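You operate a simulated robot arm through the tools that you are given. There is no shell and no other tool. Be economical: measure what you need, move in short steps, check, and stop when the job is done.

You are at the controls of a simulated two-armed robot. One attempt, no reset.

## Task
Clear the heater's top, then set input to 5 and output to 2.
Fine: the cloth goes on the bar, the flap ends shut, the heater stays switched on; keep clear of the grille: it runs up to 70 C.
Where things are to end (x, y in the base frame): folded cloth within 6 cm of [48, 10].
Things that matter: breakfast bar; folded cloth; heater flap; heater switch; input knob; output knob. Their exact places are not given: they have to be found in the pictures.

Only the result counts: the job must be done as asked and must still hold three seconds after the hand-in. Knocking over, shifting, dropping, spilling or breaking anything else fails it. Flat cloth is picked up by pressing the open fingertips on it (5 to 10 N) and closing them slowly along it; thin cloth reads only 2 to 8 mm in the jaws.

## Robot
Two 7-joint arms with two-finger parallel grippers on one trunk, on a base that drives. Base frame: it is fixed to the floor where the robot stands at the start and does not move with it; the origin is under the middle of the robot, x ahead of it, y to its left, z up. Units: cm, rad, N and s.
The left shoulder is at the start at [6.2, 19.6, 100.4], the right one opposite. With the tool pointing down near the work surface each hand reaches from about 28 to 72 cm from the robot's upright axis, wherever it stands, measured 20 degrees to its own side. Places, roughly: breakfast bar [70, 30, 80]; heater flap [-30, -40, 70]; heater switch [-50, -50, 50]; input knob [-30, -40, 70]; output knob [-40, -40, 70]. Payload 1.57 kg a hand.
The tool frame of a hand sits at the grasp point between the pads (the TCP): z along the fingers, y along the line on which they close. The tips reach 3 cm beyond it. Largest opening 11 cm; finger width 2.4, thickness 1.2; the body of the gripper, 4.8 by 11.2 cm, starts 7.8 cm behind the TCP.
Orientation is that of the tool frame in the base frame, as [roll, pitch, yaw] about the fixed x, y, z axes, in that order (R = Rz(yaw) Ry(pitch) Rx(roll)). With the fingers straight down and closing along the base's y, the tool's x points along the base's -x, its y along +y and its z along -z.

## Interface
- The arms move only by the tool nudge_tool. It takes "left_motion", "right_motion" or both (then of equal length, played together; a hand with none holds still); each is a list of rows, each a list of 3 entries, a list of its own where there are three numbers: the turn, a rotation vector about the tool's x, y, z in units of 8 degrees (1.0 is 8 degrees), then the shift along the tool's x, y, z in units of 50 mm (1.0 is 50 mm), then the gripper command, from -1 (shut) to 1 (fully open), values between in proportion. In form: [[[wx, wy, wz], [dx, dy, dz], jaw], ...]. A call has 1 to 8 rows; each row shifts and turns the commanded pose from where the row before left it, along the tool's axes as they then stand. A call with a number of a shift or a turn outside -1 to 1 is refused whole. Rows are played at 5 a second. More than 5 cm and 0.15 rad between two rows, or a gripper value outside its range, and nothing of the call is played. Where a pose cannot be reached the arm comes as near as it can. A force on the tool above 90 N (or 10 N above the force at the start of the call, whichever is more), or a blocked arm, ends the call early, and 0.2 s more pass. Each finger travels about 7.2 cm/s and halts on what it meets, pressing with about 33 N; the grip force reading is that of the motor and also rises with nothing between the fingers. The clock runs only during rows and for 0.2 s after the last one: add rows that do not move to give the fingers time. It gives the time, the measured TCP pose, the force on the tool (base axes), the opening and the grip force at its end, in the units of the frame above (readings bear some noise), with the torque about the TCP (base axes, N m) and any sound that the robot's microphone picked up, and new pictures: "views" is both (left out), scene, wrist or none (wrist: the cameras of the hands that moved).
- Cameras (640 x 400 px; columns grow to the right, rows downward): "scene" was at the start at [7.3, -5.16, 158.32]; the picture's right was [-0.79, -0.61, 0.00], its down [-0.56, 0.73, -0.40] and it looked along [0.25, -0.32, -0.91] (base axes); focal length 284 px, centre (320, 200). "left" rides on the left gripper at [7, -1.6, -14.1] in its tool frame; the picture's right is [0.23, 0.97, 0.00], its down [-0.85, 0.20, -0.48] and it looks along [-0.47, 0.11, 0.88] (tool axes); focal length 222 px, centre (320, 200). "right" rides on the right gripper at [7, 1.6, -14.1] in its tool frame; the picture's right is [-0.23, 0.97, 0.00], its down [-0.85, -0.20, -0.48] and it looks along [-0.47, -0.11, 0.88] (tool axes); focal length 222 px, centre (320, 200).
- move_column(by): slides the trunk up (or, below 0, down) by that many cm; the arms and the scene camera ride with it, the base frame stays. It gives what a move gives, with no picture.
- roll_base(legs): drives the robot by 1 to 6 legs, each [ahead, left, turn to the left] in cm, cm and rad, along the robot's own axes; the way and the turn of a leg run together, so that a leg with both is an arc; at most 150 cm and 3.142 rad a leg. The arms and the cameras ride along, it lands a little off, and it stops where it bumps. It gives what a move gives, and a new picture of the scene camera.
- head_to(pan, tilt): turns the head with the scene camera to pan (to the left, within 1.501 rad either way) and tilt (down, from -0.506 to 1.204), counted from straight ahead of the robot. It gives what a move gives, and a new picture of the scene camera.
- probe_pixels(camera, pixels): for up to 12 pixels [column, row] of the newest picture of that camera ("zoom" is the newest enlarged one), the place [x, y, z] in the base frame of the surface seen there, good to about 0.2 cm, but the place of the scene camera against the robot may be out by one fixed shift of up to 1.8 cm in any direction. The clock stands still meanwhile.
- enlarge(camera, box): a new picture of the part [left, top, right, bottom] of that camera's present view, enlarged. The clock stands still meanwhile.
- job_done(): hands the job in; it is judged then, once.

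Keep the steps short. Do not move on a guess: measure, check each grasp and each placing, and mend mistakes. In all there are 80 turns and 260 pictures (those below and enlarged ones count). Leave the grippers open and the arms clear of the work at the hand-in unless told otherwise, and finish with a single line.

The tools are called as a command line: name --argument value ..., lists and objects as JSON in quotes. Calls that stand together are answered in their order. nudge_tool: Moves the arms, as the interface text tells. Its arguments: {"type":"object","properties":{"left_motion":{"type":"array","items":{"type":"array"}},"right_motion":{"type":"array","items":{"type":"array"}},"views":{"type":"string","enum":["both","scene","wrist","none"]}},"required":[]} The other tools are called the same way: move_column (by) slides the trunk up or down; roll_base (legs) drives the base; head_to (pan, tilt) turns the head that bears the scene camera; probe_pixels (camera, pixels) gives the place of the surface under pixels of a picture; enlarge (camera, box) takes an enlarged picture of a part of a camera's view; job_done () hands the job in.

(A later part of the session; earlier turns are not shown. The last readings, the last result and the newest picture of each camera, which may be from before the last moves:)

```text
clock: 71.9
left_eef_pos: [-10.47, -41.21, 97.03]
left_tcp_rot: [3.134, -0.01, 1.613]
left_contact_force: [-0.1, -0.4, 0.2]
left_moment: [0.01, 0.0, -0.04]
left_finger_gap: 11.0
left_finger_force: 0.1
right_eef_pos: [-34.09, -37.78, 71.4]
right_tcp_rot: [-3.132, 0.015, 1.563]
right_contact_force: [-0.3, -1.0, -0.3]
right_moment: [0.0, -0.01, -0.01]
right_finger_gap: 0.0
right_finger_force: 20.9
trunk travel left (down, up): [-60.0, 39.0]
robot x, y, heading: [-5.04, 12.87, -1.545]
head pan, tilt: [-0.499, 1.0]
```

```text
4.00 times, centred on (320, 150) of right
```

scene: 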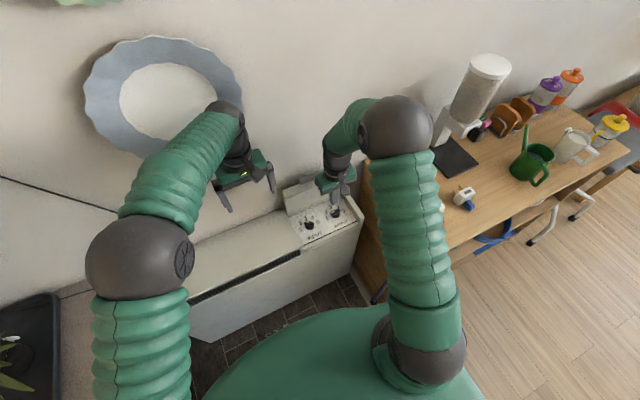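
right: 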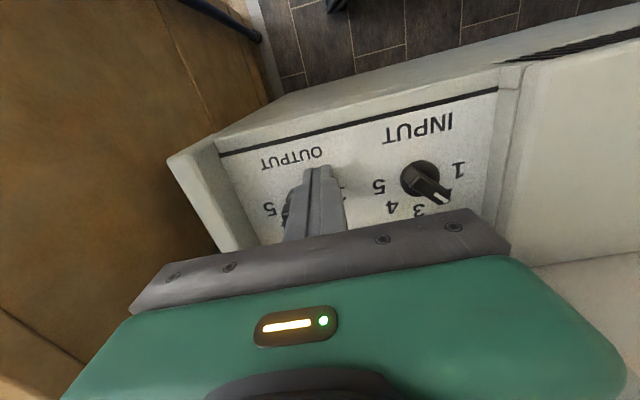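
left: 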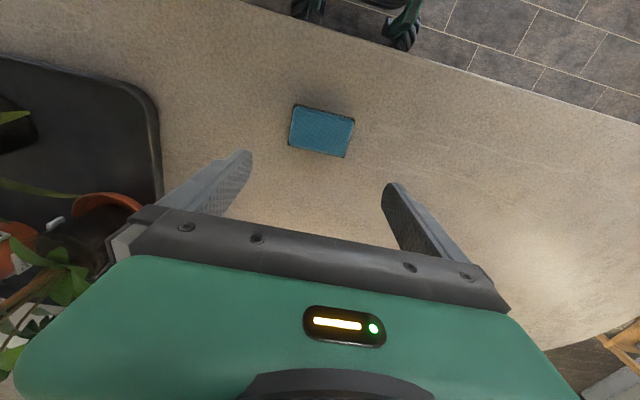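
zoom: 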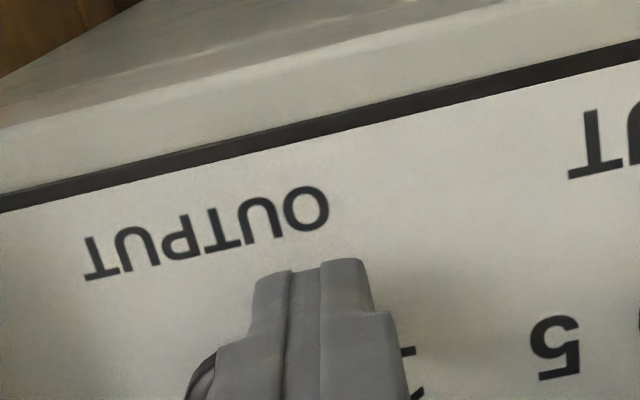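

The tips stand in front of the bar's head. I push 1.2 cm towards the wall in small steps and look.

nudge_tool --right_motion '[[[0, 0, 0], [-0.08, 0, 0], -1], [[0, 0, 0], [-0.06, 0, 0], -1], [[0, 0, 0], [-0.05, 0, 0], -1], [[0, 0, 0], [-0.05, 0, 0], -1], [[0, 0, 0], [0, 0, 0], -1], [[0, 0, 0], [0, 0, 0], -1]]' --views "scene"

enlarge --camera "scene" --box '[290, 180, 370, 230]'

```text
clock: 73.3
left_eef_pos: [-10.45, -41.2, 97.01]
left_tcp_rot: [3.133, -0.011, 1.612]
left_contact_force: [0.0, 0.5, -0.7]
left_moment: [0.02, -0.03, 0.01]
left_finger_gap: 11.01
left_finger_force: 0.1
right_eef_pos: [-33.79, -39.19, 71.54]
right_tcp_rot: [-3.131, 0.015, 1.563]
right_contact_force: [2.2, 0.4, -0.7]
right_moment: [0.0, -0.08, 0.01]
right_finger_gap: 0.0
right_finger_force: 21.4
trunk travel left (down, up): [-60.0, 39.0]
robot x, y, heading: [-4.93, 12.68, -1.544]
head pan, tilt: [-0.499, 1.0]
```

scene: 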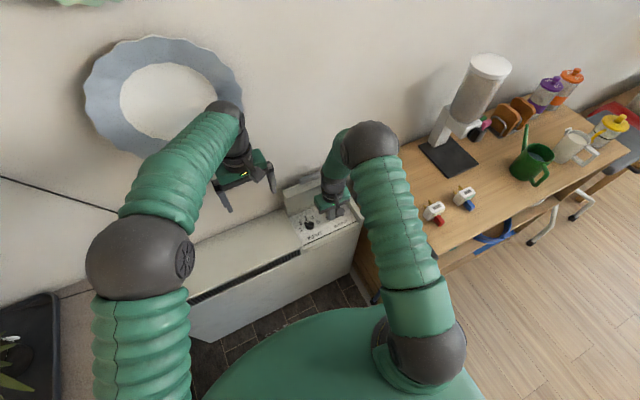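

```text
8.00 times, centred on (330, 205) of scene
```

zoom: 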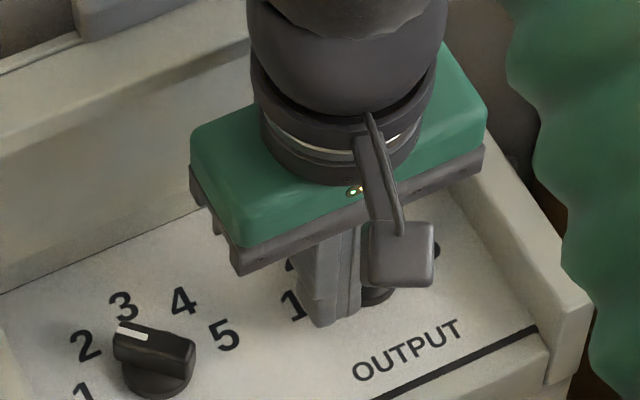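

I back off slightly and lift to see the result.

nudge_tool --right_motion '[[[0, 0, 0], [0.15, 0, -0.1], -1], [[0, 0, 0], [0.2, 0, -0.9], -1], [[0, 0, 0], [0.2, 0, -0.9], -1], [[0, 0, 0], [0, 0, -0.2], -1], [[0, 0, 0], [0, 0, 0], -1]]' --views "wrist"

enlarge --camera "right" --box '[260, 100, 420, 200]'

```text
clock: 74.5
left_eef_pos: [-10.54, -41.21, 97.11]
left_tcp_rot: [3.133, -0.009, 1.612]
left_contact_force: [-0.5, 0.4, 0.2]
left_moment: [-0.06, 0.01, 0.03]
left_finger_gap: 10.98
left_finger_force: 0.0
right_eef_pos: [-33.59, -36.33, 82.04]
right_tcp_rot: [-3.131, 0.015, 1.564]
right_contact_force: [0.3, -0.2, 0.1]
right_moment: [-0.03, -0.01, -0.02]
right_finger_gap: 0.01
right_finger_force: 21.1
trunk travel left (down, up): [-60.0, 39.0]
robot x, y, heading: [-4.75, 12.75, -1.541]
head pan, tilt: [-0.499, 1.0]
```

right: 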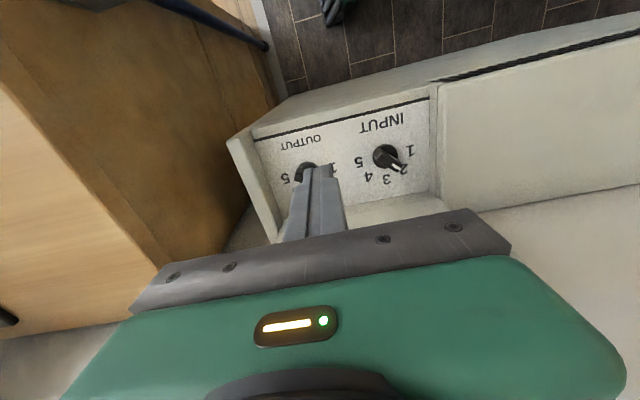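

```text
4.00 times, centred on (340, 150) of right
```

zoom: 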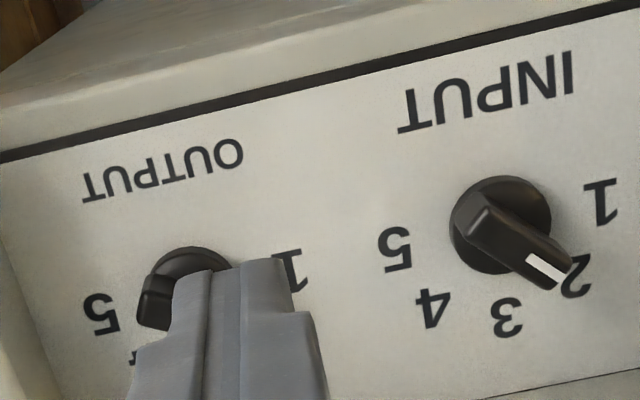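

enlarge --camera "scene" --box '[290, 180, 370, 230]'

```text
8.00 times, centred on (330, 205) of scene
```

zoom: 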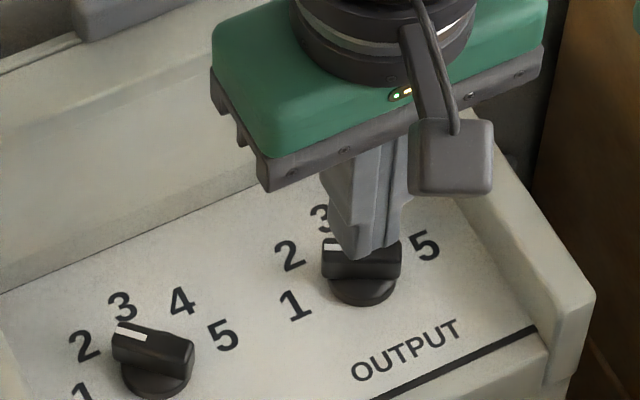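

probe_pixels --camera "zoom" --pixels '[[326, 248], [338, 246], [325, 270], [396, 272], [120, 330], [140, 337], [398, 250], [190, 352]]'

```text
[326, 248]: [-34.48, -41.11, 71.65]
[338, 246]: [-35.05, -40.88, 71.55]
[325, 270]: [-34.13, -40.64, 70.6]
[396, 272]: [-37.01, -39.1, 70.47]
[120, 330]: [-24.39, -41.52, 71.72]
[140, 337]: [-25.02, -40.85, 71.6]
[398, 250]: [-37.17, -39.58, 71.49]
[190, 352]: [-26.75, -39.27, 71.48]
```

Output now points at about 26°; it needs 45°. I push again, to TCP y≈-39.4, x -34.1, and retreat in the same call.

nudge_tool --right_motion '[[[0, 0, 0], [-0.2, -0.1, 0.9], -1], [[0, 0, 0], [-0.05, 0, 0.9], -1], [[0, 0, 0], [0, 0, 0.3], -1], [[0, 0, 0], [-0.2, 0, 0], -1], [[0, 0, 0], [-0.15, 0, 0], -1], [[0, 0, 0], [0, 0, 0], -1], [[0, 0, 0], [0.25, 0, -0.1], -1], [[0, 0, 0], [0.4, 0, -0.85], -1]]' --views "none"

enlarge --camera "scene" --box '[290, 180, 370, 230]'

```text
clock: 76.3
left_eef_pos: [-10.32, -40.98, 97.14]
left_tcp_rot: [3.132, -0.007, 1.614]
left_contact_force: [0.7, -0.3, 0.0]
left_moment: [0.0, -0.03, -0.02]
left_finger_gap: 11.01
left_finger_force: 0.2
right_eef_pos: [-34.26, -35.62, 76.41]
right_tcp_rot: [-3.131, 0.016, 1.565]
right_contact_force: [-0.1, 0.7, 0.0]
right_moment: [0.01, 0.02, 0.01]
right_finger_gap: 0.0
right_finger_force: 20.7
trunk travel left (down, up): [-60.0, 39.0]
robot x, y, heading: [-5.19, 12.94, -1.536]
head pan, tilt: [-0.499, 1.0]
```

```text
8.00 times, centred on (330, 205) of scene
```

zoom: 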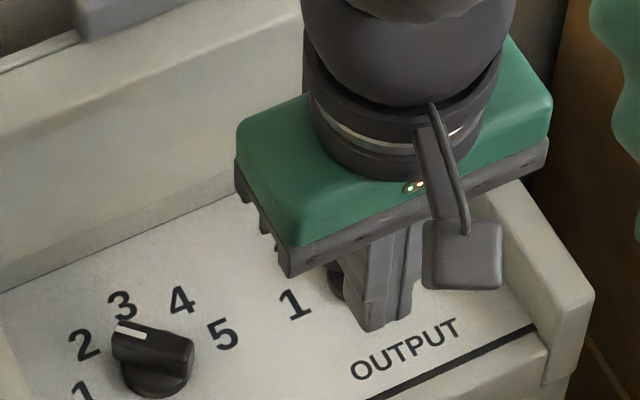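

The view is hidden now. I raise and move the hand toward the start of the input push (over x≈-22.5, y≈-40), looking at both knobs on the way.

nudge_tool --right_motion '[[[0, 0, 0], [0, 0, -0.9], -1], [[0, 0, 0], [0, 0.8, -0.3], -1], [[0, 0, 0], [0, 0.9, 0], -1], [[0, 0, 0], [-0.3, 0.65, 0], -1], [[0, 0, 0], [-0.57, 0, 0], -1], [[0, 0, 0], [0, 0, 0], -1]]' --views "both"

enlarge --camera "scene" --box '[290, 180, 370, 230]'

probe_pixels --camera "zoom" --pixels '[[330, 245], [398, 260], [360, 262], [125, 330], [190, 352]]'

enlarge --camera "right" --box '[200, 100, 400, 225]'

```text
clock: 77.6
left_eef_pos: [-10.02, -42.29, 96.96]
left_tcp_rot: [3.133, 0.023, 1.637]
left_contact_force: [0.2, -3.5, -2.8]
left_moment: [-0.1, -0.17, 0.2]
left_finger_gap: 10.98
left_finger_force: 0.2
right_eef_pos: [-21.66, -39.09, 81.96]
right_tcp_rot: [-3.136, -0.003, 1.585]
right_contact_force: [-0.2, 3.9, 3.5]
right_moment: [-0.57, -0.24, 0.2]
right_finger_gap: 0.0
right_finger_force: 21.8
trunk travel left (down, up): [-60.0, 39.0]
robot x, y, heading: [-4.88, 12.58, -1.543]
head pan, tilt: [-0.499, 1.0]
stopped in row 6 (left hand): the force on the tool passed its limit at 99 N (the readings are from after the stop); the commanded pose is now the measured one
```

scene: 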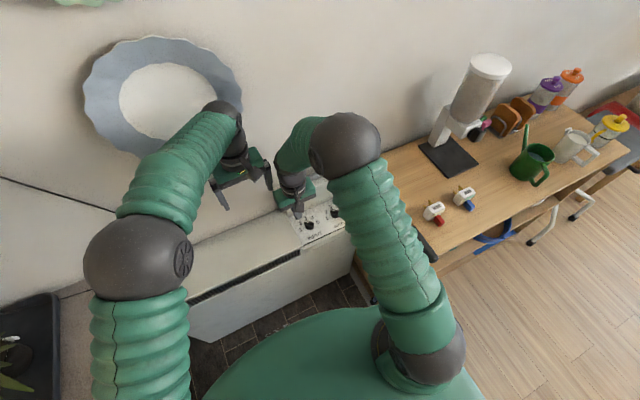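
right: 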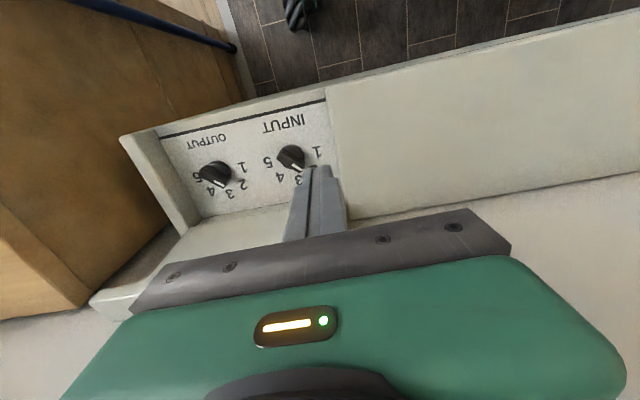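

```text
8.00 times, centred on (330, 205) of scene
```

zoom: 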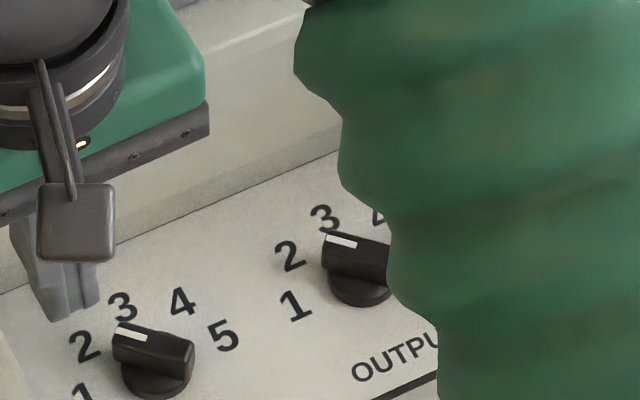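

```text
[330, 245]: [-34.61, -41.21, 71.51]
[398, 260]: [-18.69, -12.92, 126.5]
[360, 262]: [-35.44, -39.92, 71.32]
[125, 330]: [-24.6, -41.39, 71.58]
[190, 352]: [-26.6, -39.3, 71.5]
```

```text
3.20 times, centred on (300, 162) of right
```

zoom: 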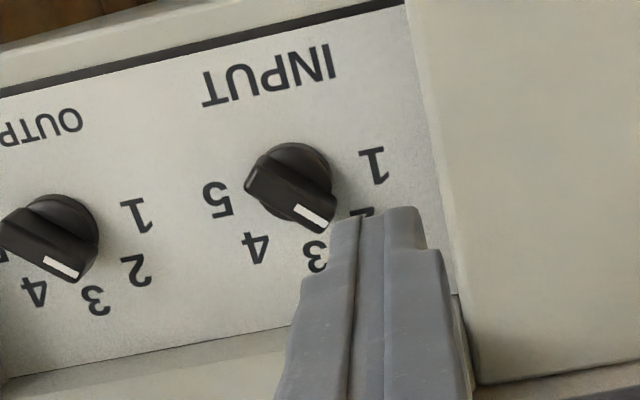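

The hands touched lightly; the left hand must move aside. Output now looks parallel to input's "2" pointer. I measure both bars and my tip's width.

probe_pixels --camera "zoom" --pixels '[[10, 235], [40, 257], [72, 271], [85, 262], [30, 240], [255, 180], [300, 210], [325, 222], [332, 222], [420, 216], [360, 216], [330, 235]]'

nudge_tool --left_motion '[[[0, 0, 0], [0, 0.6, -0.1], 1], [[0, 0, 0], [0, 0.8, -0.1], 1], [[0, 0, 0], [0, 0.8, 0], 1], [[0, 0, 0], [0, 0.8, 0], 1], [[0, 0, 0], [0, 0, 0], 1]]' --views "none"

```text
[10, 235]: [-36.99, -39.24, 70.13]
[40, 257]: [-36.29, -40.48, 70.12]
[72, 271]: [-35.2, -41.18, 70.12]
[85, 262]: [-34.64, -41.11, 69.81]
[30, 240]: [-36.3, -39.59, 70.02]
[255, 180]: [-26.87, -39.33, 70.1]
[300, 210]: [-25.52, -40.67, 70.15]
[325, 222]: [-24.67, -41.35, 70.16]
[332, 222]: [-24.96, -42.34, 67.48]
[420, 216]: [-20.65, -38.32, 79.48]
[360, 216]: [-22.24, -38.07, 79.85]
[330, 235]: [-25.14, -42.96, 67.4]
```

```text
clock: 78.8
left_eef_pos: [5.02, -41.19, 97.87]
left_tcp_rot: [3.136, 0.024, 1.634]
left_contact_force: [-0.1, -0.1, -0.6]
left_moment: [-0.01, -0.02, -0.02]
left_finger_gap: 10.97
left_finger_force: 0.0
right_eef_pos: [-21.69, -39.14, 81.98]
right_tcp_rot: [-3.132, -0.001, 1.585]
right_contact_force: [0.1, 0.7, -0.7]
right_moment: [0.0, 0.01, -0.02]
right_finger_gap: 0.01
right_finger_force: 21.0
trunk travel left (down, up): [-60.0, 39.0]
robot x, y, heading: [-4.86, 12.53, -1.543]
head pan, tilt: [-0.499, 1.0]
```

Left hand is clear. Tip half-width ≈1.15 cm. I lower the right tips at (-22.6, -40.0), beside the input bar, z 71.6.

nudge_tool --right_motion '[[[0, 0, 0], [-0.17, -0.18, 0], -1], [[0, 0, 0], [0, 0, 0.8], -1], [[0, 0, 0], [0, 0, 0.8], -1], [[0, 0, 0], [0, 0, 0.47], -1], [[0, 0, 0], [0, 0, 0], -1], [[0, 0, 0], [0, 0, 0], -1]]' --views "none"

enlarge --camera "scene" --box '[290, 180, 370, 230]'

```text
clock: 79.6
left_eef_pos: [5.01, -40.58, 98.05]
left_tcp_rot: [3.134, 0.028, 1.634]
left_contact_force: [0.5, -0.6, -1.0]
left_moment: [0.07, 0.01, 0.01]
left_finger_gap: 11.01
left_finger_force: 0.1
right_eef_pos: [-22.65, -40.21, 76.26]
right_tcp_rot: [-3.13, 0.019, 1.584]
right_contact_force: [-1.2, 21.1, 35.4]
right_moment: [-2.85, -0.62, 0.39]
right_finger_gap: 0.03
right_finger_force: 21.5
trunk travel left (down, up): [-60.0, 39.0]
robot x, y, heading: [-4.76, 12.73, -1.543]
head pan, tilt: [-0.499, 1.0]
stopped in row 3 (right hand): the force on the tool passed its limit at 108 N (the readings are from after the stop); the commanded pose is now the measured one
```

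```text
8.00 times, centred on (330, 205) of scene
```

zoom: 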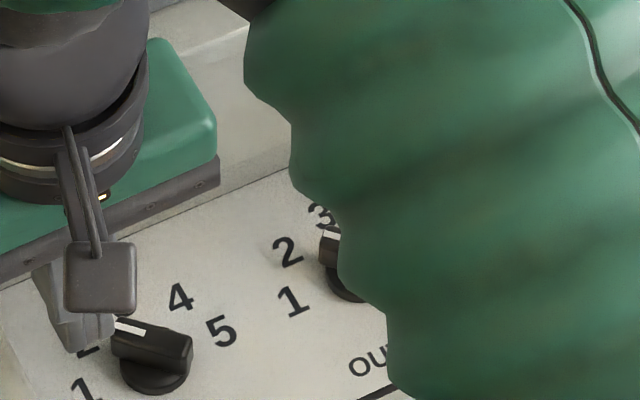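

The wrist touched the raised flap's lip (contact ~13 cm above the TCP). I rise, tilt the hand 16° away from the flap, and check.

nudge_tool --right_motion '[[[0, 0, 0], [0.3, 0, -0.5], -1], [[0, 0, 0], [0.2, 0, -0.3], -1], [[0, -1, 0], [0, 0, 0], -1], [[0, -1, 0], [0, 0, 0], -1], [[0, 0, 0], [0, 0, 0], -1]]' --views "both"

enlarge --camera "scene" --box '[260, 160, 388, 240]'

```text
clock: 80.8
left_eef_pos: [5.05, -41.08, 97.9]
left_tcp_rot: [3.133, 0.024, 1.633]
left_contact_force: [-0.6, -1.2, -0.1]
left_moment: [0.01, 0.02, 0.01]
left_finger_gap: 11.0
left_finger_force: 0.1
right_eef_pos: [-22.82, -37.96, 79.84]
right_tcp_rot: [-3.132, 0.295, 1.587]
right_contact_force: [0.4, 0.6, 0.0]
right_moment: [-0.03, -0.03, -0.03]
right_finger_gap: 0.0
right_finger_force: 21.1
trunk travel left (down, up): [-60.0, 39.0]
robot x, y, heading: [-4.79, 12.84, -1.541]
head pan, tilt: [-0.499, 1.0]
```

scene: 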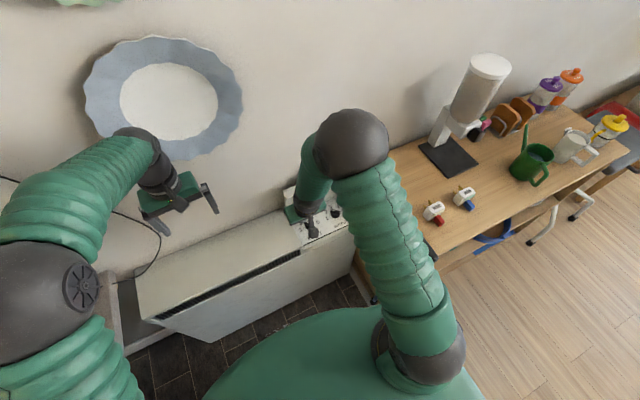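
right: 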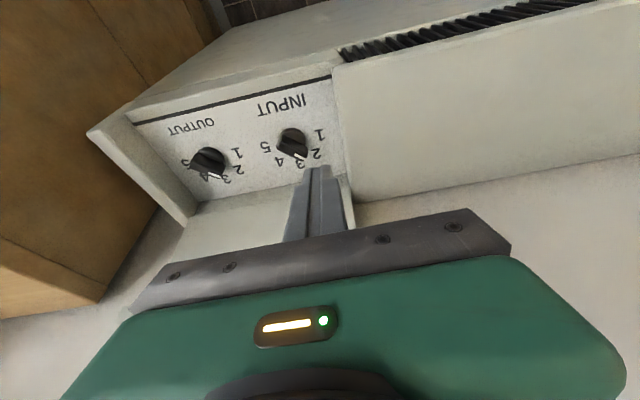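

```text
5.00 times, centred on (324, 200) of scene
```

zoom: 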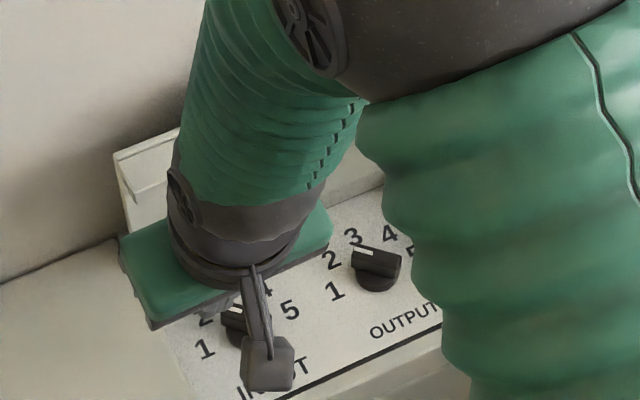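

nudge_tool --right_motion '[[[0, 0, 0], [0.08, 0.04, 0.6], -1], [[0, 0, 0], [0.08, 0, 0.6], -1], [[0, 0, 0], [0.065, 0, 0.39], -1], [[0, 0, 0], [0, 0, 0], -1], [[0, 0, 0], [0, 0, 0], -1]]' --views "wrist"

enlarge --camera "right" --box '[220, 80, 420, 205]'

```text
clock: 82.0
left_eef_pos: [5.05, -41.02, 97.91]
left_tcp_rot: [3.134, 0.025, 1.634]
left_contact_force: [0.3, 1.0, -0.3]
left_moment: [-0.01, 0.0, 0.0]
left_finger_gap: 10.99
left_finger_force: 0.1
right_eef_pos: [-22.39, -39.21, 71.97]
right_tcp_rot: [-3.132, 0.294, 1.587]
right_contact_force: [-0.3, -0.5, 0.6]
right_moment: [-0.01, 0.0, -0.01]
right_finger_gap: 0.01
right_finger_force: 21.2
trunk travel left (down, up): [-60.0, 39.0]
robot x, y, heading: [-5.07, 12.55, -1.545]
head pan, tilt: [-0.499, 1.0]
```

right: 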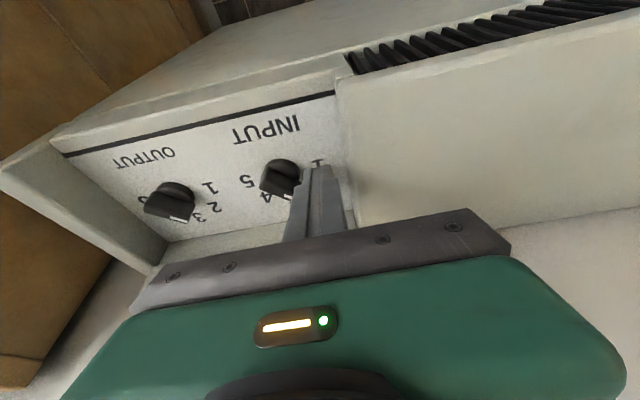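

```text
3.20 times, centred on (320, 142) of right
```

zoom: 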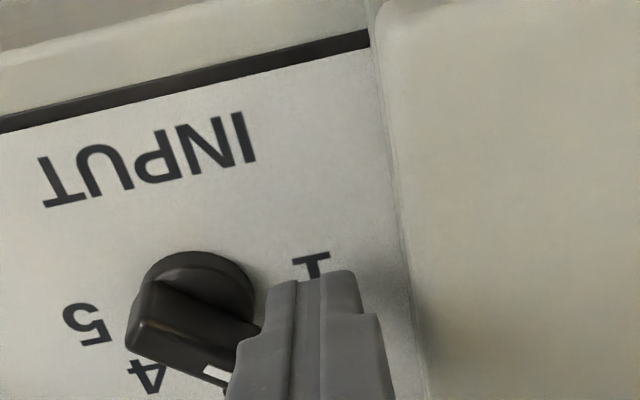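

In place beside the bar. I push 1.75 cm toward -x in small steps, to bring the pointer to about 3.

nudge_tool --right_motion '[[[0, 0, 0], [0, -0.07, 0], -1], [[0, 0, 0], [0, -0.07, 0], -1], [[0, 0, 0], [0, -0.07, 0], -1], [[0, 0, 0], [0, -0.07, 0], -1], [[0, 0, 0], [0, -0.07, 0], -1], [[0, 0, 0], [0, 0, 0], -1]]' --views "wrist"

enlarge --camera "right" --box '[220, 80, 420, 205]'

```text
clock: 83.4
left_eef_pos: [5.18, -41.11, 97.84]
left_tcp_rot: [3.137, 0.021, 1.632]
left_contact_force: [0.5, 0.3, 0.7]
left_moment: [-0.01, 0.02, -0.02]
left_finger_gap: 10.99
left_finger_force: 0.0
right_eef_pos: [-24.33, -39.14, 71.73]
right_tcp_rot: [-3.131, 0.289, 1.587]
right_contact_force: [12.6, -3.6, -6.6]
right_moment: [-0.06, -0.45, 0.21]
right_finger_gap: 0.01
right_finger_force: 21.3
trunk travel left (down, up): [-60.0, 39.0]
robot x, y, heading: [-4.93, 12.71, -1.542]
head pan, tilt: [-0.499, 1.0]
```

right: 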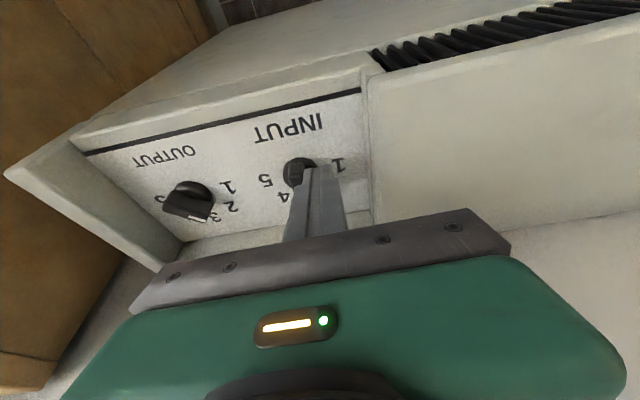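

```text
3.20 times, centred on (320, 142) of right
```

zoom: 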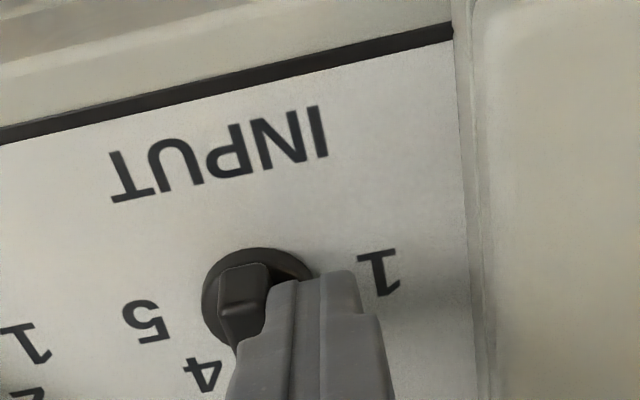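

Pointer is at 3 (bar along y, flat contact). Next I go around to the other side: lift, shift to x≈-28.2, y +1.7, and lower beside the bar's tail.

nudge_tool --right_motion '[[[0, 0, 0], [0, 0.12, 0], -1], [[0, 0, 0], [-0.23, 0, -0.77], -1], [[0, 0, 0], [0.33, -0.35, -0.1], -1], [[0, 0, 0], [0, -0.544, 0], -1], [[0, 0, 0], [0.115, 0, 0.385], -1], [[0, 0, 0], [0.115, 0, 0.375], -1], [[0, 0, 0], [0, 0, 0], -1]]' --views "wrist"

enlarge --camera "right" --box '[220, 80, 420, 205]'

```text
clock: 85.0
left_eef_pos: [5.02, -41.02, 97.9]
left_tcp_rot: [3.134, 0.024, 1.633]
left_contact_force: [0.8, 0.9, -0.2]
left_moment: [-0.04, 0.02, -0.01]
left_finger_gap: 10.98
left_finger_force: 0.1
right_eef_pos: [-28.5, -37.19, 72.1]
right_tcp_rot: [-3.133, 0.295, 1.585]
right_contact_force: [-0.4, 0.9, 1.0]
right_moment: [-0.01, 0.03, 0.0]
right_finger_gap: 0.0
right_finger_force: 21.1
trunk travel left (down, up): [-60.0, 39.0]
robot x, y, heading: [-4.82, 12.7, -1.546]
head pan, tilt: [-0.499, 1.0]
```

right: 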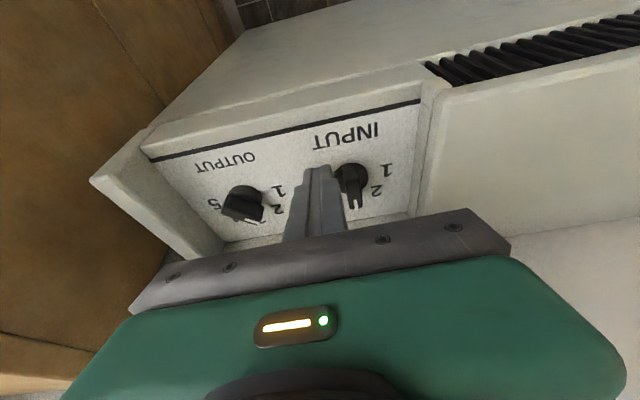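

```text
3.20 times, centred on (320, 142) of right
```

zoom: 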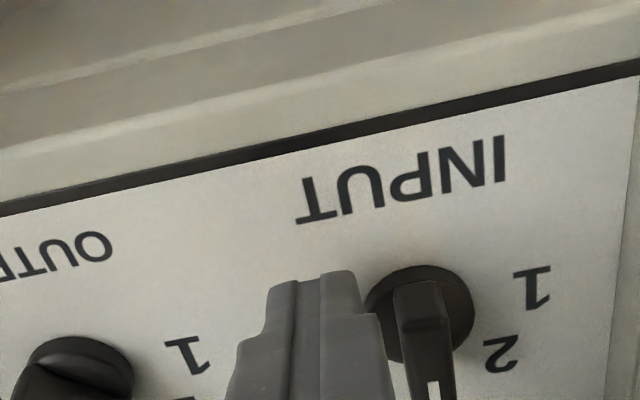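

The tip stands left of the tail. I push +x 2.5 cm in small steps.

nudge_tool --right_motion '[[[0, 0, 0], [-0.04, 0.08, 0], -1], [[0, 0, 0], [0, 0.08, 0], -1], [[0, 0, 0], [0, 0.08, 0], -1], [[0, 0, 0], [0, 0.08, 0], -1], [[0, 0, 0], [0, 0.08, 0], -1], [[0, 0, 0], [0, 0.08, 0], -1], [[0, 0, 0], [0, 0, 0], -1]]' --views "wrist"

enlarge --camera "right" --box '[220, 80, 420, 205]'

```text
clock: 86.6
left_eef_pos: [4.99, -41.06, 98.06]
left_tcp_rot: [3.132, 0.025, 1.633]
left_contact_force: [0.5, 0.1, 0.4]
left_moment: [-0.04, 0.01, 0.02]
left_finger_gap: 10.99
left_finger_force: 0.0
right_eef_pos: [-25.97, -37.61, 72.17]
right_tcp_rot: [-3.133, 0.292, 1.588]
right_contact_force: [-1.8, 10.4, -2.0]
right_moment: [0.28, -0.02, -0.07]
right_finger_gap: 0.01
right_finger_force: 21.7
trunk travel left (down, up): [-60.0, 39.0]
robot x, y, heading: [-5.27, 12.99, -1.543]
head pan, tilt: [-0.499, 1.0]
```

right: 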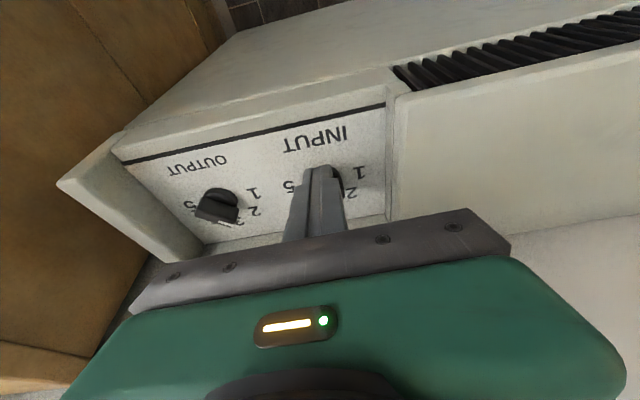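

```text
3.20 times, centred on (320, 142) of right
```

zoom: 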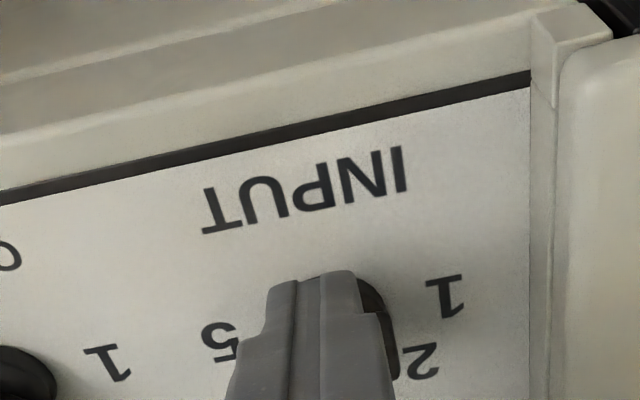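

I retreat forward and up, then look at the pointer.

nudge_tool --right_motion '[[[0, 0, 0], [0.4, 0, -0.12], -1], [[0, 0, 0], [0.5, 0, -0.6], -1], [[0, 0, 0], [0.3, 0, -0.8], -1], [[0, 0, 0], [0, -0.6, 0], -1], [[0, 0, 0], [0, 0, 0], -1]]' --views "both"

enlarge --camera "right" --box '[220, 60, 420, 185]'

enlarge --camera "scene" --box '[290, 180, 370, 230]'

```text
clock: 87.8
left_eef_pos: [4.85, -40.94, 97.86]
left_tcp_rot: [3.132, 0.024, 1.635]
left_contact_force: [0.3, 0.4, -1.3]
left_moment: [-0.04, 0.0, -0.01]
left_finger_gap: 11.0
left_finger_force: 0.0
right_eef_pos: [-29.04, -30.14, 77.68]
right_tcp_rot: [-3.134, 0.292, 1.587]
right_contact_force: [-0.2, 0.6, 0.4]
right_moment: [0.05, 0.01, -0.02]
right_finger_gap: 0.0
right_finger_force: 20.9
trunk travel left (down, up): [-60.0, 39.0]
robot x, y, heading: [-4.87, 12.65, -1.538]
head pan, tilt: [-0.499, 1.0]
```

scene: 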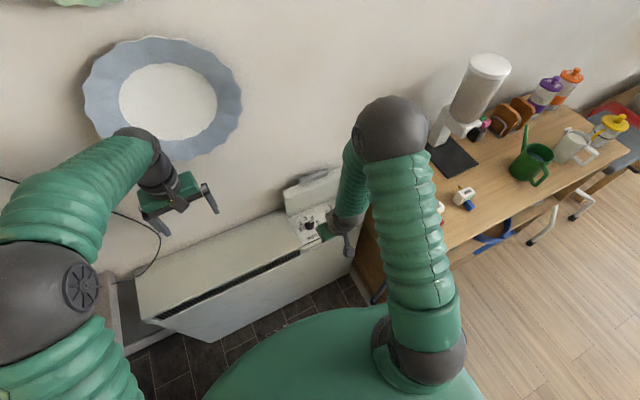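
right: 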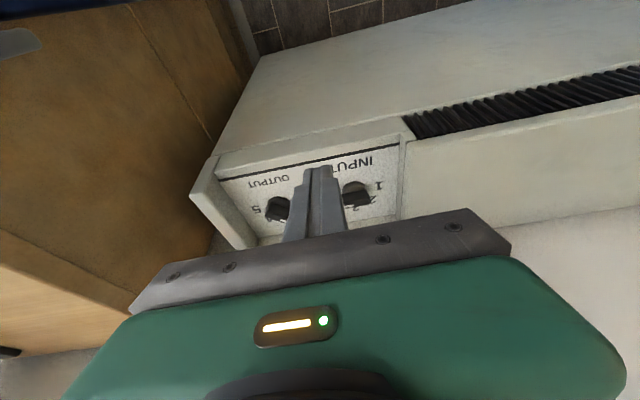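

```text
3.20 times, centred on (320, 122) of right
```

zoom: 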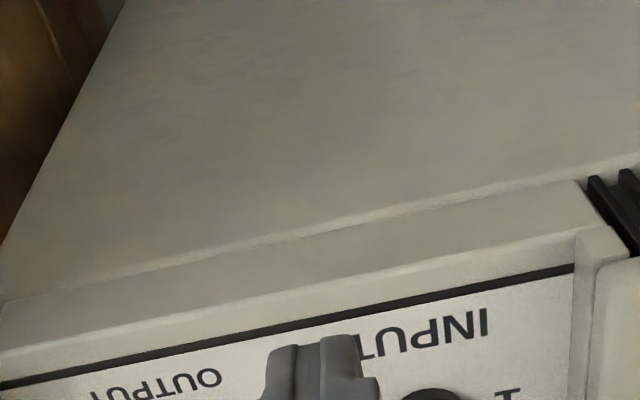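

```text
8.00 times, centred on (330, 205) of scene
```

zoom: 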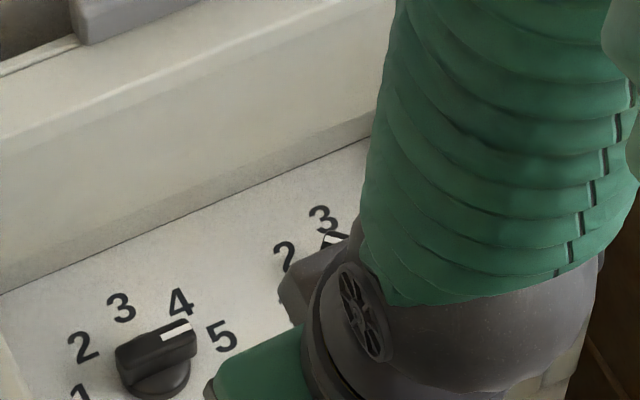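

probe_pixels --camera "zoom" --pixels '[[165, 335], [188, 324], [125, 352], [122, 365], [192, 345], [150, 342], [222, 337], [78, 390]]'

```text
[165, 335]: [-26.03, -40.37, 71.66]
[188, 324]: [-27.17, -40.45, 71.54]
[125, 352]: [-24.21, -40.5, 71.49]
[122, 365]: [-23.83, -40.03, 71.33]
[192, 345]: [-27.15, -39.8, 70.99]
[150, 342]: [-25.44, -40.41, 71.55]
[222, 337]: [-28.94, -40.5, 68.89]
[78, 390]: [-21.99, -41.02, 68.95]
```

Input points to 5 (≈180°). Now I move the right hand to where its camera sees the output knob clearly.

nudge_tool --right_motion '[[[0, 0, 0], [-0.3, 0, -0.85], -1], [[0, 0, 0], [-0.35, 0.6, -0.25], -1], [[0, 0, 0], [-0.6, 0.7, 0.1], -1], [[0, 0, 0], [-0.3, 0.1, 0], -1], [[0, 0, 0], [0, 0, 0], -1]]' --views "wrist"

enlarge --camera "right" --box '[180, 100, 340, 200]'

```text
clock: 89.0
left_eef_pos: [4.98, -41.15, 97.89]
left_tcp_rot: [3.133, 0.024, 1.636]
left_contact_force: [0.6, 0.1, 0.0]
left_moment: [-0.01, -0.02, -0.06]
left_finger_gap: 11.01
left_finger_force: 0.1
right_eef_pos: [-21.83, -35.49, 84.44]
right_tcp_rot: [-3.135, 0.293, 1.587]
right_contact_force: [0.1, 0.0, 1.2]
right_moment: [-0.03, 0.01, 0.01]
right_finger_gap: 0.0
right_finger_force: 21.1
trunk travel left (down, up): [-60.0, 39.0]
robot x, y, heading: [-4.91, 12.98, -1.541]
head pan, tilt: [-0.499, 1.0]
```

right: 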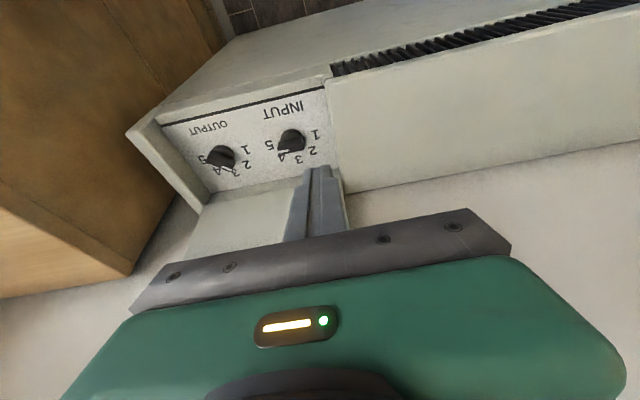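

```text
4.00 times, centred on (260, 150) of right
```

zoom: 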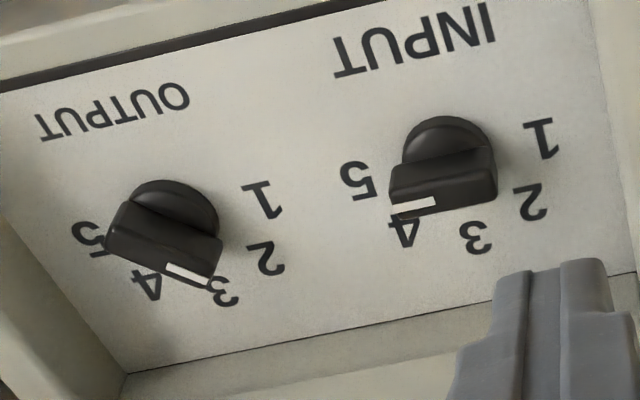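

probe_pixels --camera "zoom" --pixels '[[168, 266], [206, 283], [125, 205], [215, 240], [107, 246], [200, 280], [395, 210], [433, 201], [412, 162], [490, 150], [120, 225], [200, 255]]'

```text
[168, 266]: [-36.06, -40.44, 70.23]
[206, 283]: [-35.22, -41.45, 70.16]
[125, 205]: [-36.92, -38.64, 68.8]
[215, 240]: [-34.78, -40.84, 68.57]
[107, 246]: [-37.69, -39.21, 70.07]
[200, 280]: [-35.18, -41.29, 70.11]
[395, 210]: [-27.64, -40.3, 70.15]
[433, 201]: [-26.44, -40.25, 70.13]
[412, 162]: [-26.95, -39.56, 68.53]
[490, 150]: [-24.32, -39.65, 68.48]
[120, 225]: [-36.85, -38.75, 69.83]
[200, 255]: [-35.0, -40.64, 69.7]
```

Output ≈46° → 2, input ≈180° → 5. Now I shut the flap. I look for the lip of the raised flap.

enlarge --camera "scene" --box '[260, 150, 388, 230]'

probe_pixels --camera "right" --pixels '[[270, 195], [200, 240], [350, 190], [250, 215]]'

```text
5.00 times, centred on (324, 190) of scene
```

zoom: 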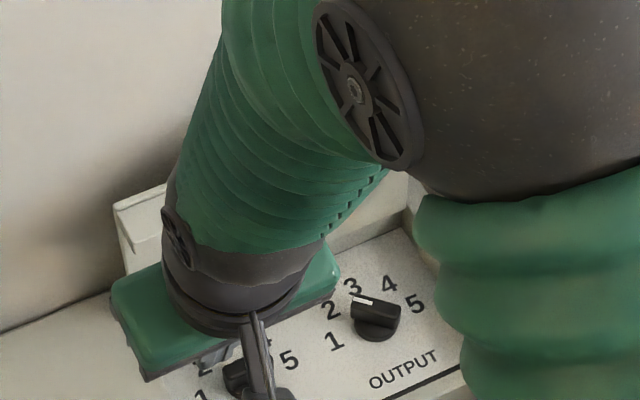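

```text
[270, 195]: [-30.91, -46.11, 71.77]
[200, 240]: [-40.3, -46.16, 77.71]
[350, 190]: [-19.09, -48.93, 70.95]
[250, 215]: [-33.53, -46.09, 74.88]
```

nudge_tool --right_motion '[[[0, 0, 0], [-0.2, 0, -0.85], -1], [[0, 0, 0], [-0.2, -0.3, -0.85], -1], [[0, 0, 0], [-0.2, -0.8, -0.4], 0], [[0, -1, 0], [0, -0.76, 0], 1], [[0, 0, 0], [0, 0, 0], 1], [[0, 0, 0], [0, 0, 0], 1]]' --views "both"

enlarge --camera "right" --box '[160, 60, 480, 260]'

```text
clock: 90.4
left_eef_pos: [5.01, -41.07, 97.88]
left_tcp_rot: [3.134, 0.023, 1.634]
left_contact_force: [0.2, -0.4, 0.3]
left_moment: [-0.01, 0.02, -0.05]
left_finger_gap: 11.01
left_finger_force: 0.1
right_eef_pos: [-30.78, -35.47, 95.66]
right_tcp_rot: [-3.132, 0.432, 1.588]
right_contact_force: [0.0, 0.1, 0.0]
right_moment: [-0.02, 0.01, 0.01]
right_finger_gap: 11.0
right_finger_force: 0.0
trunk travel left (down, up): [-60.0, 39.0]
robot x, y, heading: [-4.89, 12.62, -1.539]
head pan, tilt: [-0.499, 1.0]
```

scene: 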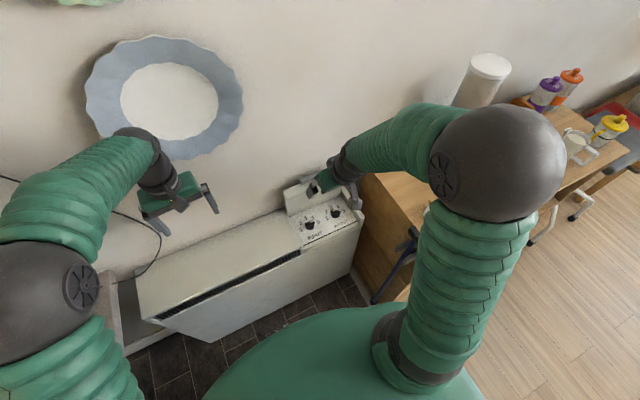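
right: 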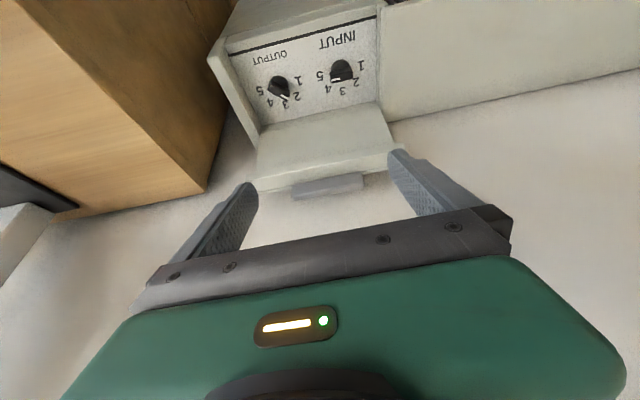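

```text
2.00 times, centred on (320, 160) of right
```

zoom: 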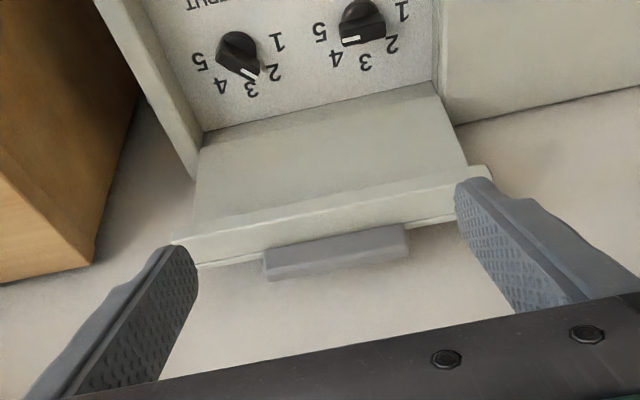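

probe_pixels --camera "zoom" --pixels '[[268, 262], [405, 238], [268, 278], [406, 255], [335, 250], [335, 262], [345, 200], [350, 220], [345, 232]]'

```text
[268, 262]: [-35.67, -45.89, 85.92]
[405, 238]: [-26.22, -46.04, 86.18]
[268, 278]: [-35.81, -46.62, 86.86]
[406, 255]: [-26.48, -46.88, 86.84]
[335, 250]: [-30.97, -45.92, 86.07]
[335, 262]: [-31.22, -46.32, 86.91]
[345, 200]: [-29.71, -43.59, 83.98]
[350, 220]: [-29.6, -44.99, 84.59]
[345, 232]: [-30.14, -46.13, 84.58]
```

Lip centre ≈(-31.05,-46.5,85.9). I bring the open, tilted fingers astride it.

nudge_tool --right_motion '[[[0, 0, 0], [-0.4, -0.05, 0.6], 1], [[0, 0, 0], [-0.4, 0, 0.6], 1], [[0, 0, 0], [-0.3, 0, 0.5], 1], [[0, 0, 0], [-0.11, 0, 0.3], 1], [[0, 0, 0], [0, 0, 0.16], 1], [[0, 0, 0], [0, 0, 0], 1]]' --views "wrist"

enlarge --camera "right" --box '[160, 80, 480, 280]'

```text
clock: 91.8
left_eef_pos: [4.92, -41.03, 98.02]
left_tcp_rot: [3.134, 0.024, 1.635]
left_contact_force: [-0.2, -0.7, 0.2]
left_moment: [0.03, 0.02, 0.0]
left_finger_gap: 11.0
left_finger_force: 0.1
right_eef_pos: [-31.41, -45.67, 88.22]
right_tcp_rot: [-3.135, 0.434, 1.587]
right_contact_force: [0.0, -0.7, -0.7]
right_moment: [-0.01, 0.01, 0.0]
right_finger_gap: 10.97
right_finger_force: 0.0
trunk travel left (down, up): [-60.0, 39.0]
robot x, y, heading: [-4.96, 12.62, -1.541]
head pan, tilt: [-0.499, 1.0]
```

right: 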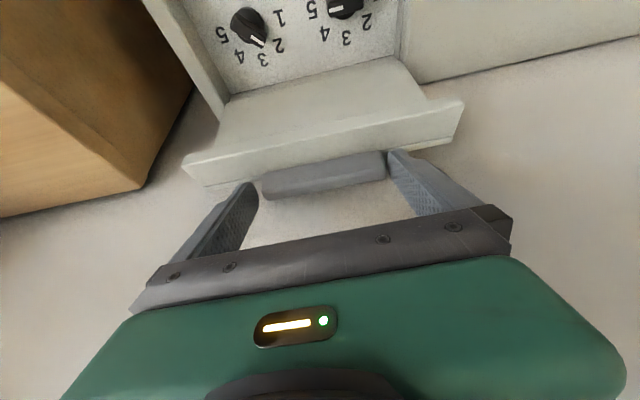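

```text
2.00 times, centred on (320, 180) of right
```

zoom: 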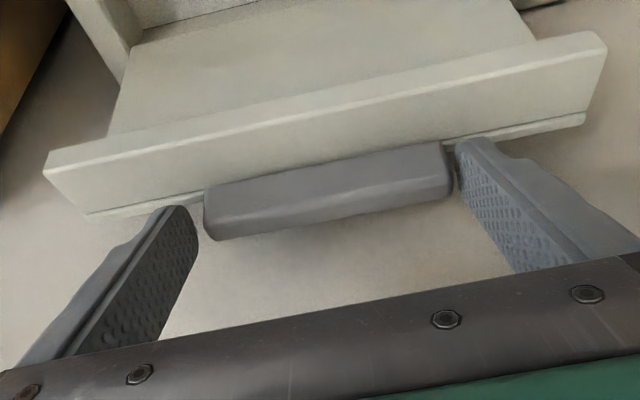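

Astride the lip. I shift 0.3 cm and close on its ends.

nudge_tool --right_motion '[[[0, 0, 0], [0, 0.06, 0.04], 1], [[0, 0, 0], [0, 0, 0], 0.7], [[0, 0, 0], [0, 0, 0], 0.3], [[0, 0, 0], [0, 0, 0], -0.3], [[0, 0, 0], [0, 0, 0], -0.3]]' --views "none"

```text
clock: 93.0
left_eef_pos: [4.75, -41.03, 97.92]
left_tcp_rot: [3.132, 0.024, 1.632]
left_contact_force: [0.0, -0.3, 0.1]
left_moment: [0.02, -0.05, -0.03]
left_finger_gap: 10.99
left_finger_force: 0.0
right_eef_pos: [-31.16, -45.72, 88.08]
right_tcp_rot: [-3.133, 0.434, 1.586]
right_contact_force: [-5.8, -1.1, 0.1]
right_moment: [-0.17, 0.15, -0.57]
right_finger_gap: 9.95
right_finger_force: 45.6
trunk travel left (down, up): [-60.0, 39.0]
robot x, y, heading: [-5.04, 12.92, -1.546]
head pan, tilt: [-0.499, 1.0]
```

Gripped (9.95 cm). I pull it forward along the arc to about 58°.

nudge_tool --right_motion '[[[0, 0, 0], [0.244, 0, -0.115], -0.3], [[0, 0, 0], [0.252, 0, -0.094], -0.3], [[0, 0, 0], [0.259, 0, -0.069], -0.3], [[0, 0, 0], [0.264, 0, -0.049], -0.3], [[0, 0, 0], [0.268, 0, -0.024], -0.3], [[0, 0, 0], [0.268, 0, 0], -0.3], [[0, 0, 0], [0.268, 0, 0.022], -0.3]]' --views "wrist"

```text
clock: 94.6
left_eef_pos: [4.91, -41.24, 97.84]
left_tcp_rot: [3.133, 0.021, 1.634]
left_contact_force: [0.1, 0.3, 0.0]
left_moment: [0.02, 0.01, 0.01]
left_finger_gap: 11.01
left_finger_force: 0.1
right_eef_pos: [-31.12, -36.82, 85.69]
right_tcp_rot: [-3.131, 0.433, 1.588]
right_contact_force: [-5.6, -11.5, -2.9]
right_moment: [-1.24, 0.5, -0.55]
right_finger_gap: 9.95
right_finger_force: 45.5
trunk travel left (down, up): [-60.0, 39.0]
robot x, y, heading: [-4.75, 12.74, -1.541]
head pan, tilt: [-0.499, 1.0]
```

right: 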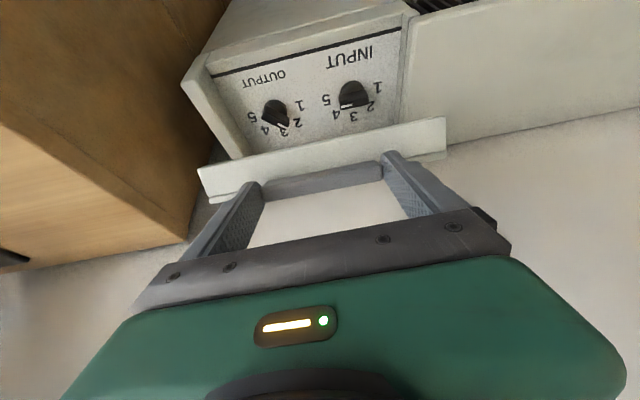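

Swings well with low force. I continue down to about 18° while bringing the hand more upright.

nudge_tool --right_motion '[[[0, 0.4, 0], [0.241, 0, 0.045], -0.3], [[0, 0.4, 0], [0.231, 0, 0.082], -0.3], [[0, 0.4, 0], [0.217, 0, 0.115], -0.3], [[0, 0.4, 0], [0.198, 0, 0.147], -0.3], [[0, 0.4, 0], [0.175, 0, 0.176], -0.3], [[0, 0, 0], [0.17, 0, 0.208], -0.3], [[0, 0, 0], [0.152, 0, 0.222], -0.3], [[0, 0, 0], [0.131, 0, 0.234], -0.3]]' --views "wrist"

```text
clock: 96.4
left_eef_pos: [4.92, -41.03, 98.03]
left_tcp_rot: [3.136, 0.025, 1.633]
left_contact_force: [0.8, -0.6, 0.2]
left_moment: [-0.03, -0.02, -0.02]
left_finger_gap: 10.99
left_finger_force: 0.0
right_eef_pos: [-31.06, -30.82, 77.68]
right_tcp_rot: [-3.132, 0.154, 1.587]
right_contact_force: [1.5, -6.3, 6.4]
right_moment: [-1.36, -0.73, -0.6]
right_finger_gap: 9.94
right_finger_force: 45.0
trunk travel left (down, up): [-60.0, 39.0]
robot x, y, heading: [-5.36, 12.48, -1.539]
head pan, tilt: [-0.499, 1.0]
```

right: 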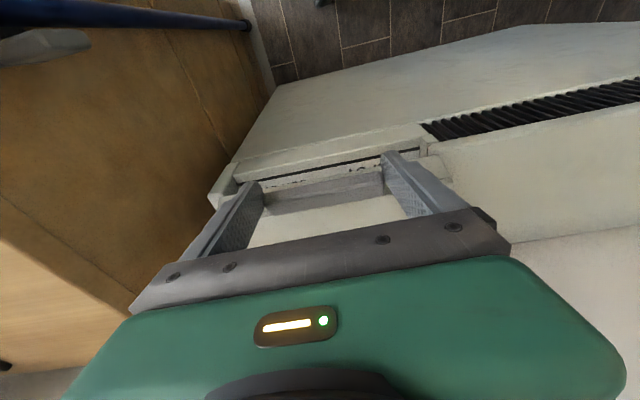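

About 19° left. I lower it the rest of the way.

nudge_tool --right_motion '[[[0, 0, 0], [0.05, 0, 0.247], -0.3], [[0, 0, 0], [0.04, 0, 0.247], -0.3], [[0, 0, 0], [0.03, 0, 0.247], -0.3], [[0, 0, 0], [0.02, 0, 0.2], -0.3], [[0, 0, 0], [0, 0, 0], -0.3]]' --views "wrist"

```text
clock: 97.6
left_eef_pos: [4.97, -40.79, 98.11]
left_tcp_rot: [3.135, 0.026, 1.634]
left_contact_force: [-0.3, -0.5, 0.5]
left_moment: [0.01, 0.0, -0.02]
left_finger_gap: 10.99
left_finger_force: 0.1
right_eef_pos: [-31.17, -30.22, 73.17]
right_tcp_rot: [-3.133, 0.147, 1.585]
right_contact_force: [0.1, 28.5, 4.6]
right_moment: [-0.06, 0.29, -0.48]
right_finger_gap: 9.92
right_finger_force: 45.2
trunk travel left (down, up): [-60.0, 39.0]
robot x, y, heading: [-5.2, 12.82, -1.541]
head pan, tilt: [-0.499, 1.0]
```

right: 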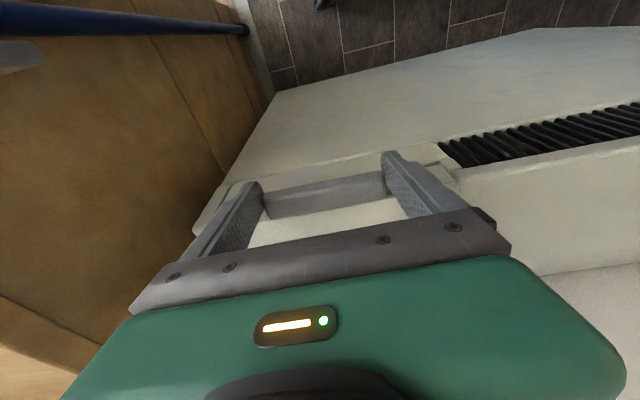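

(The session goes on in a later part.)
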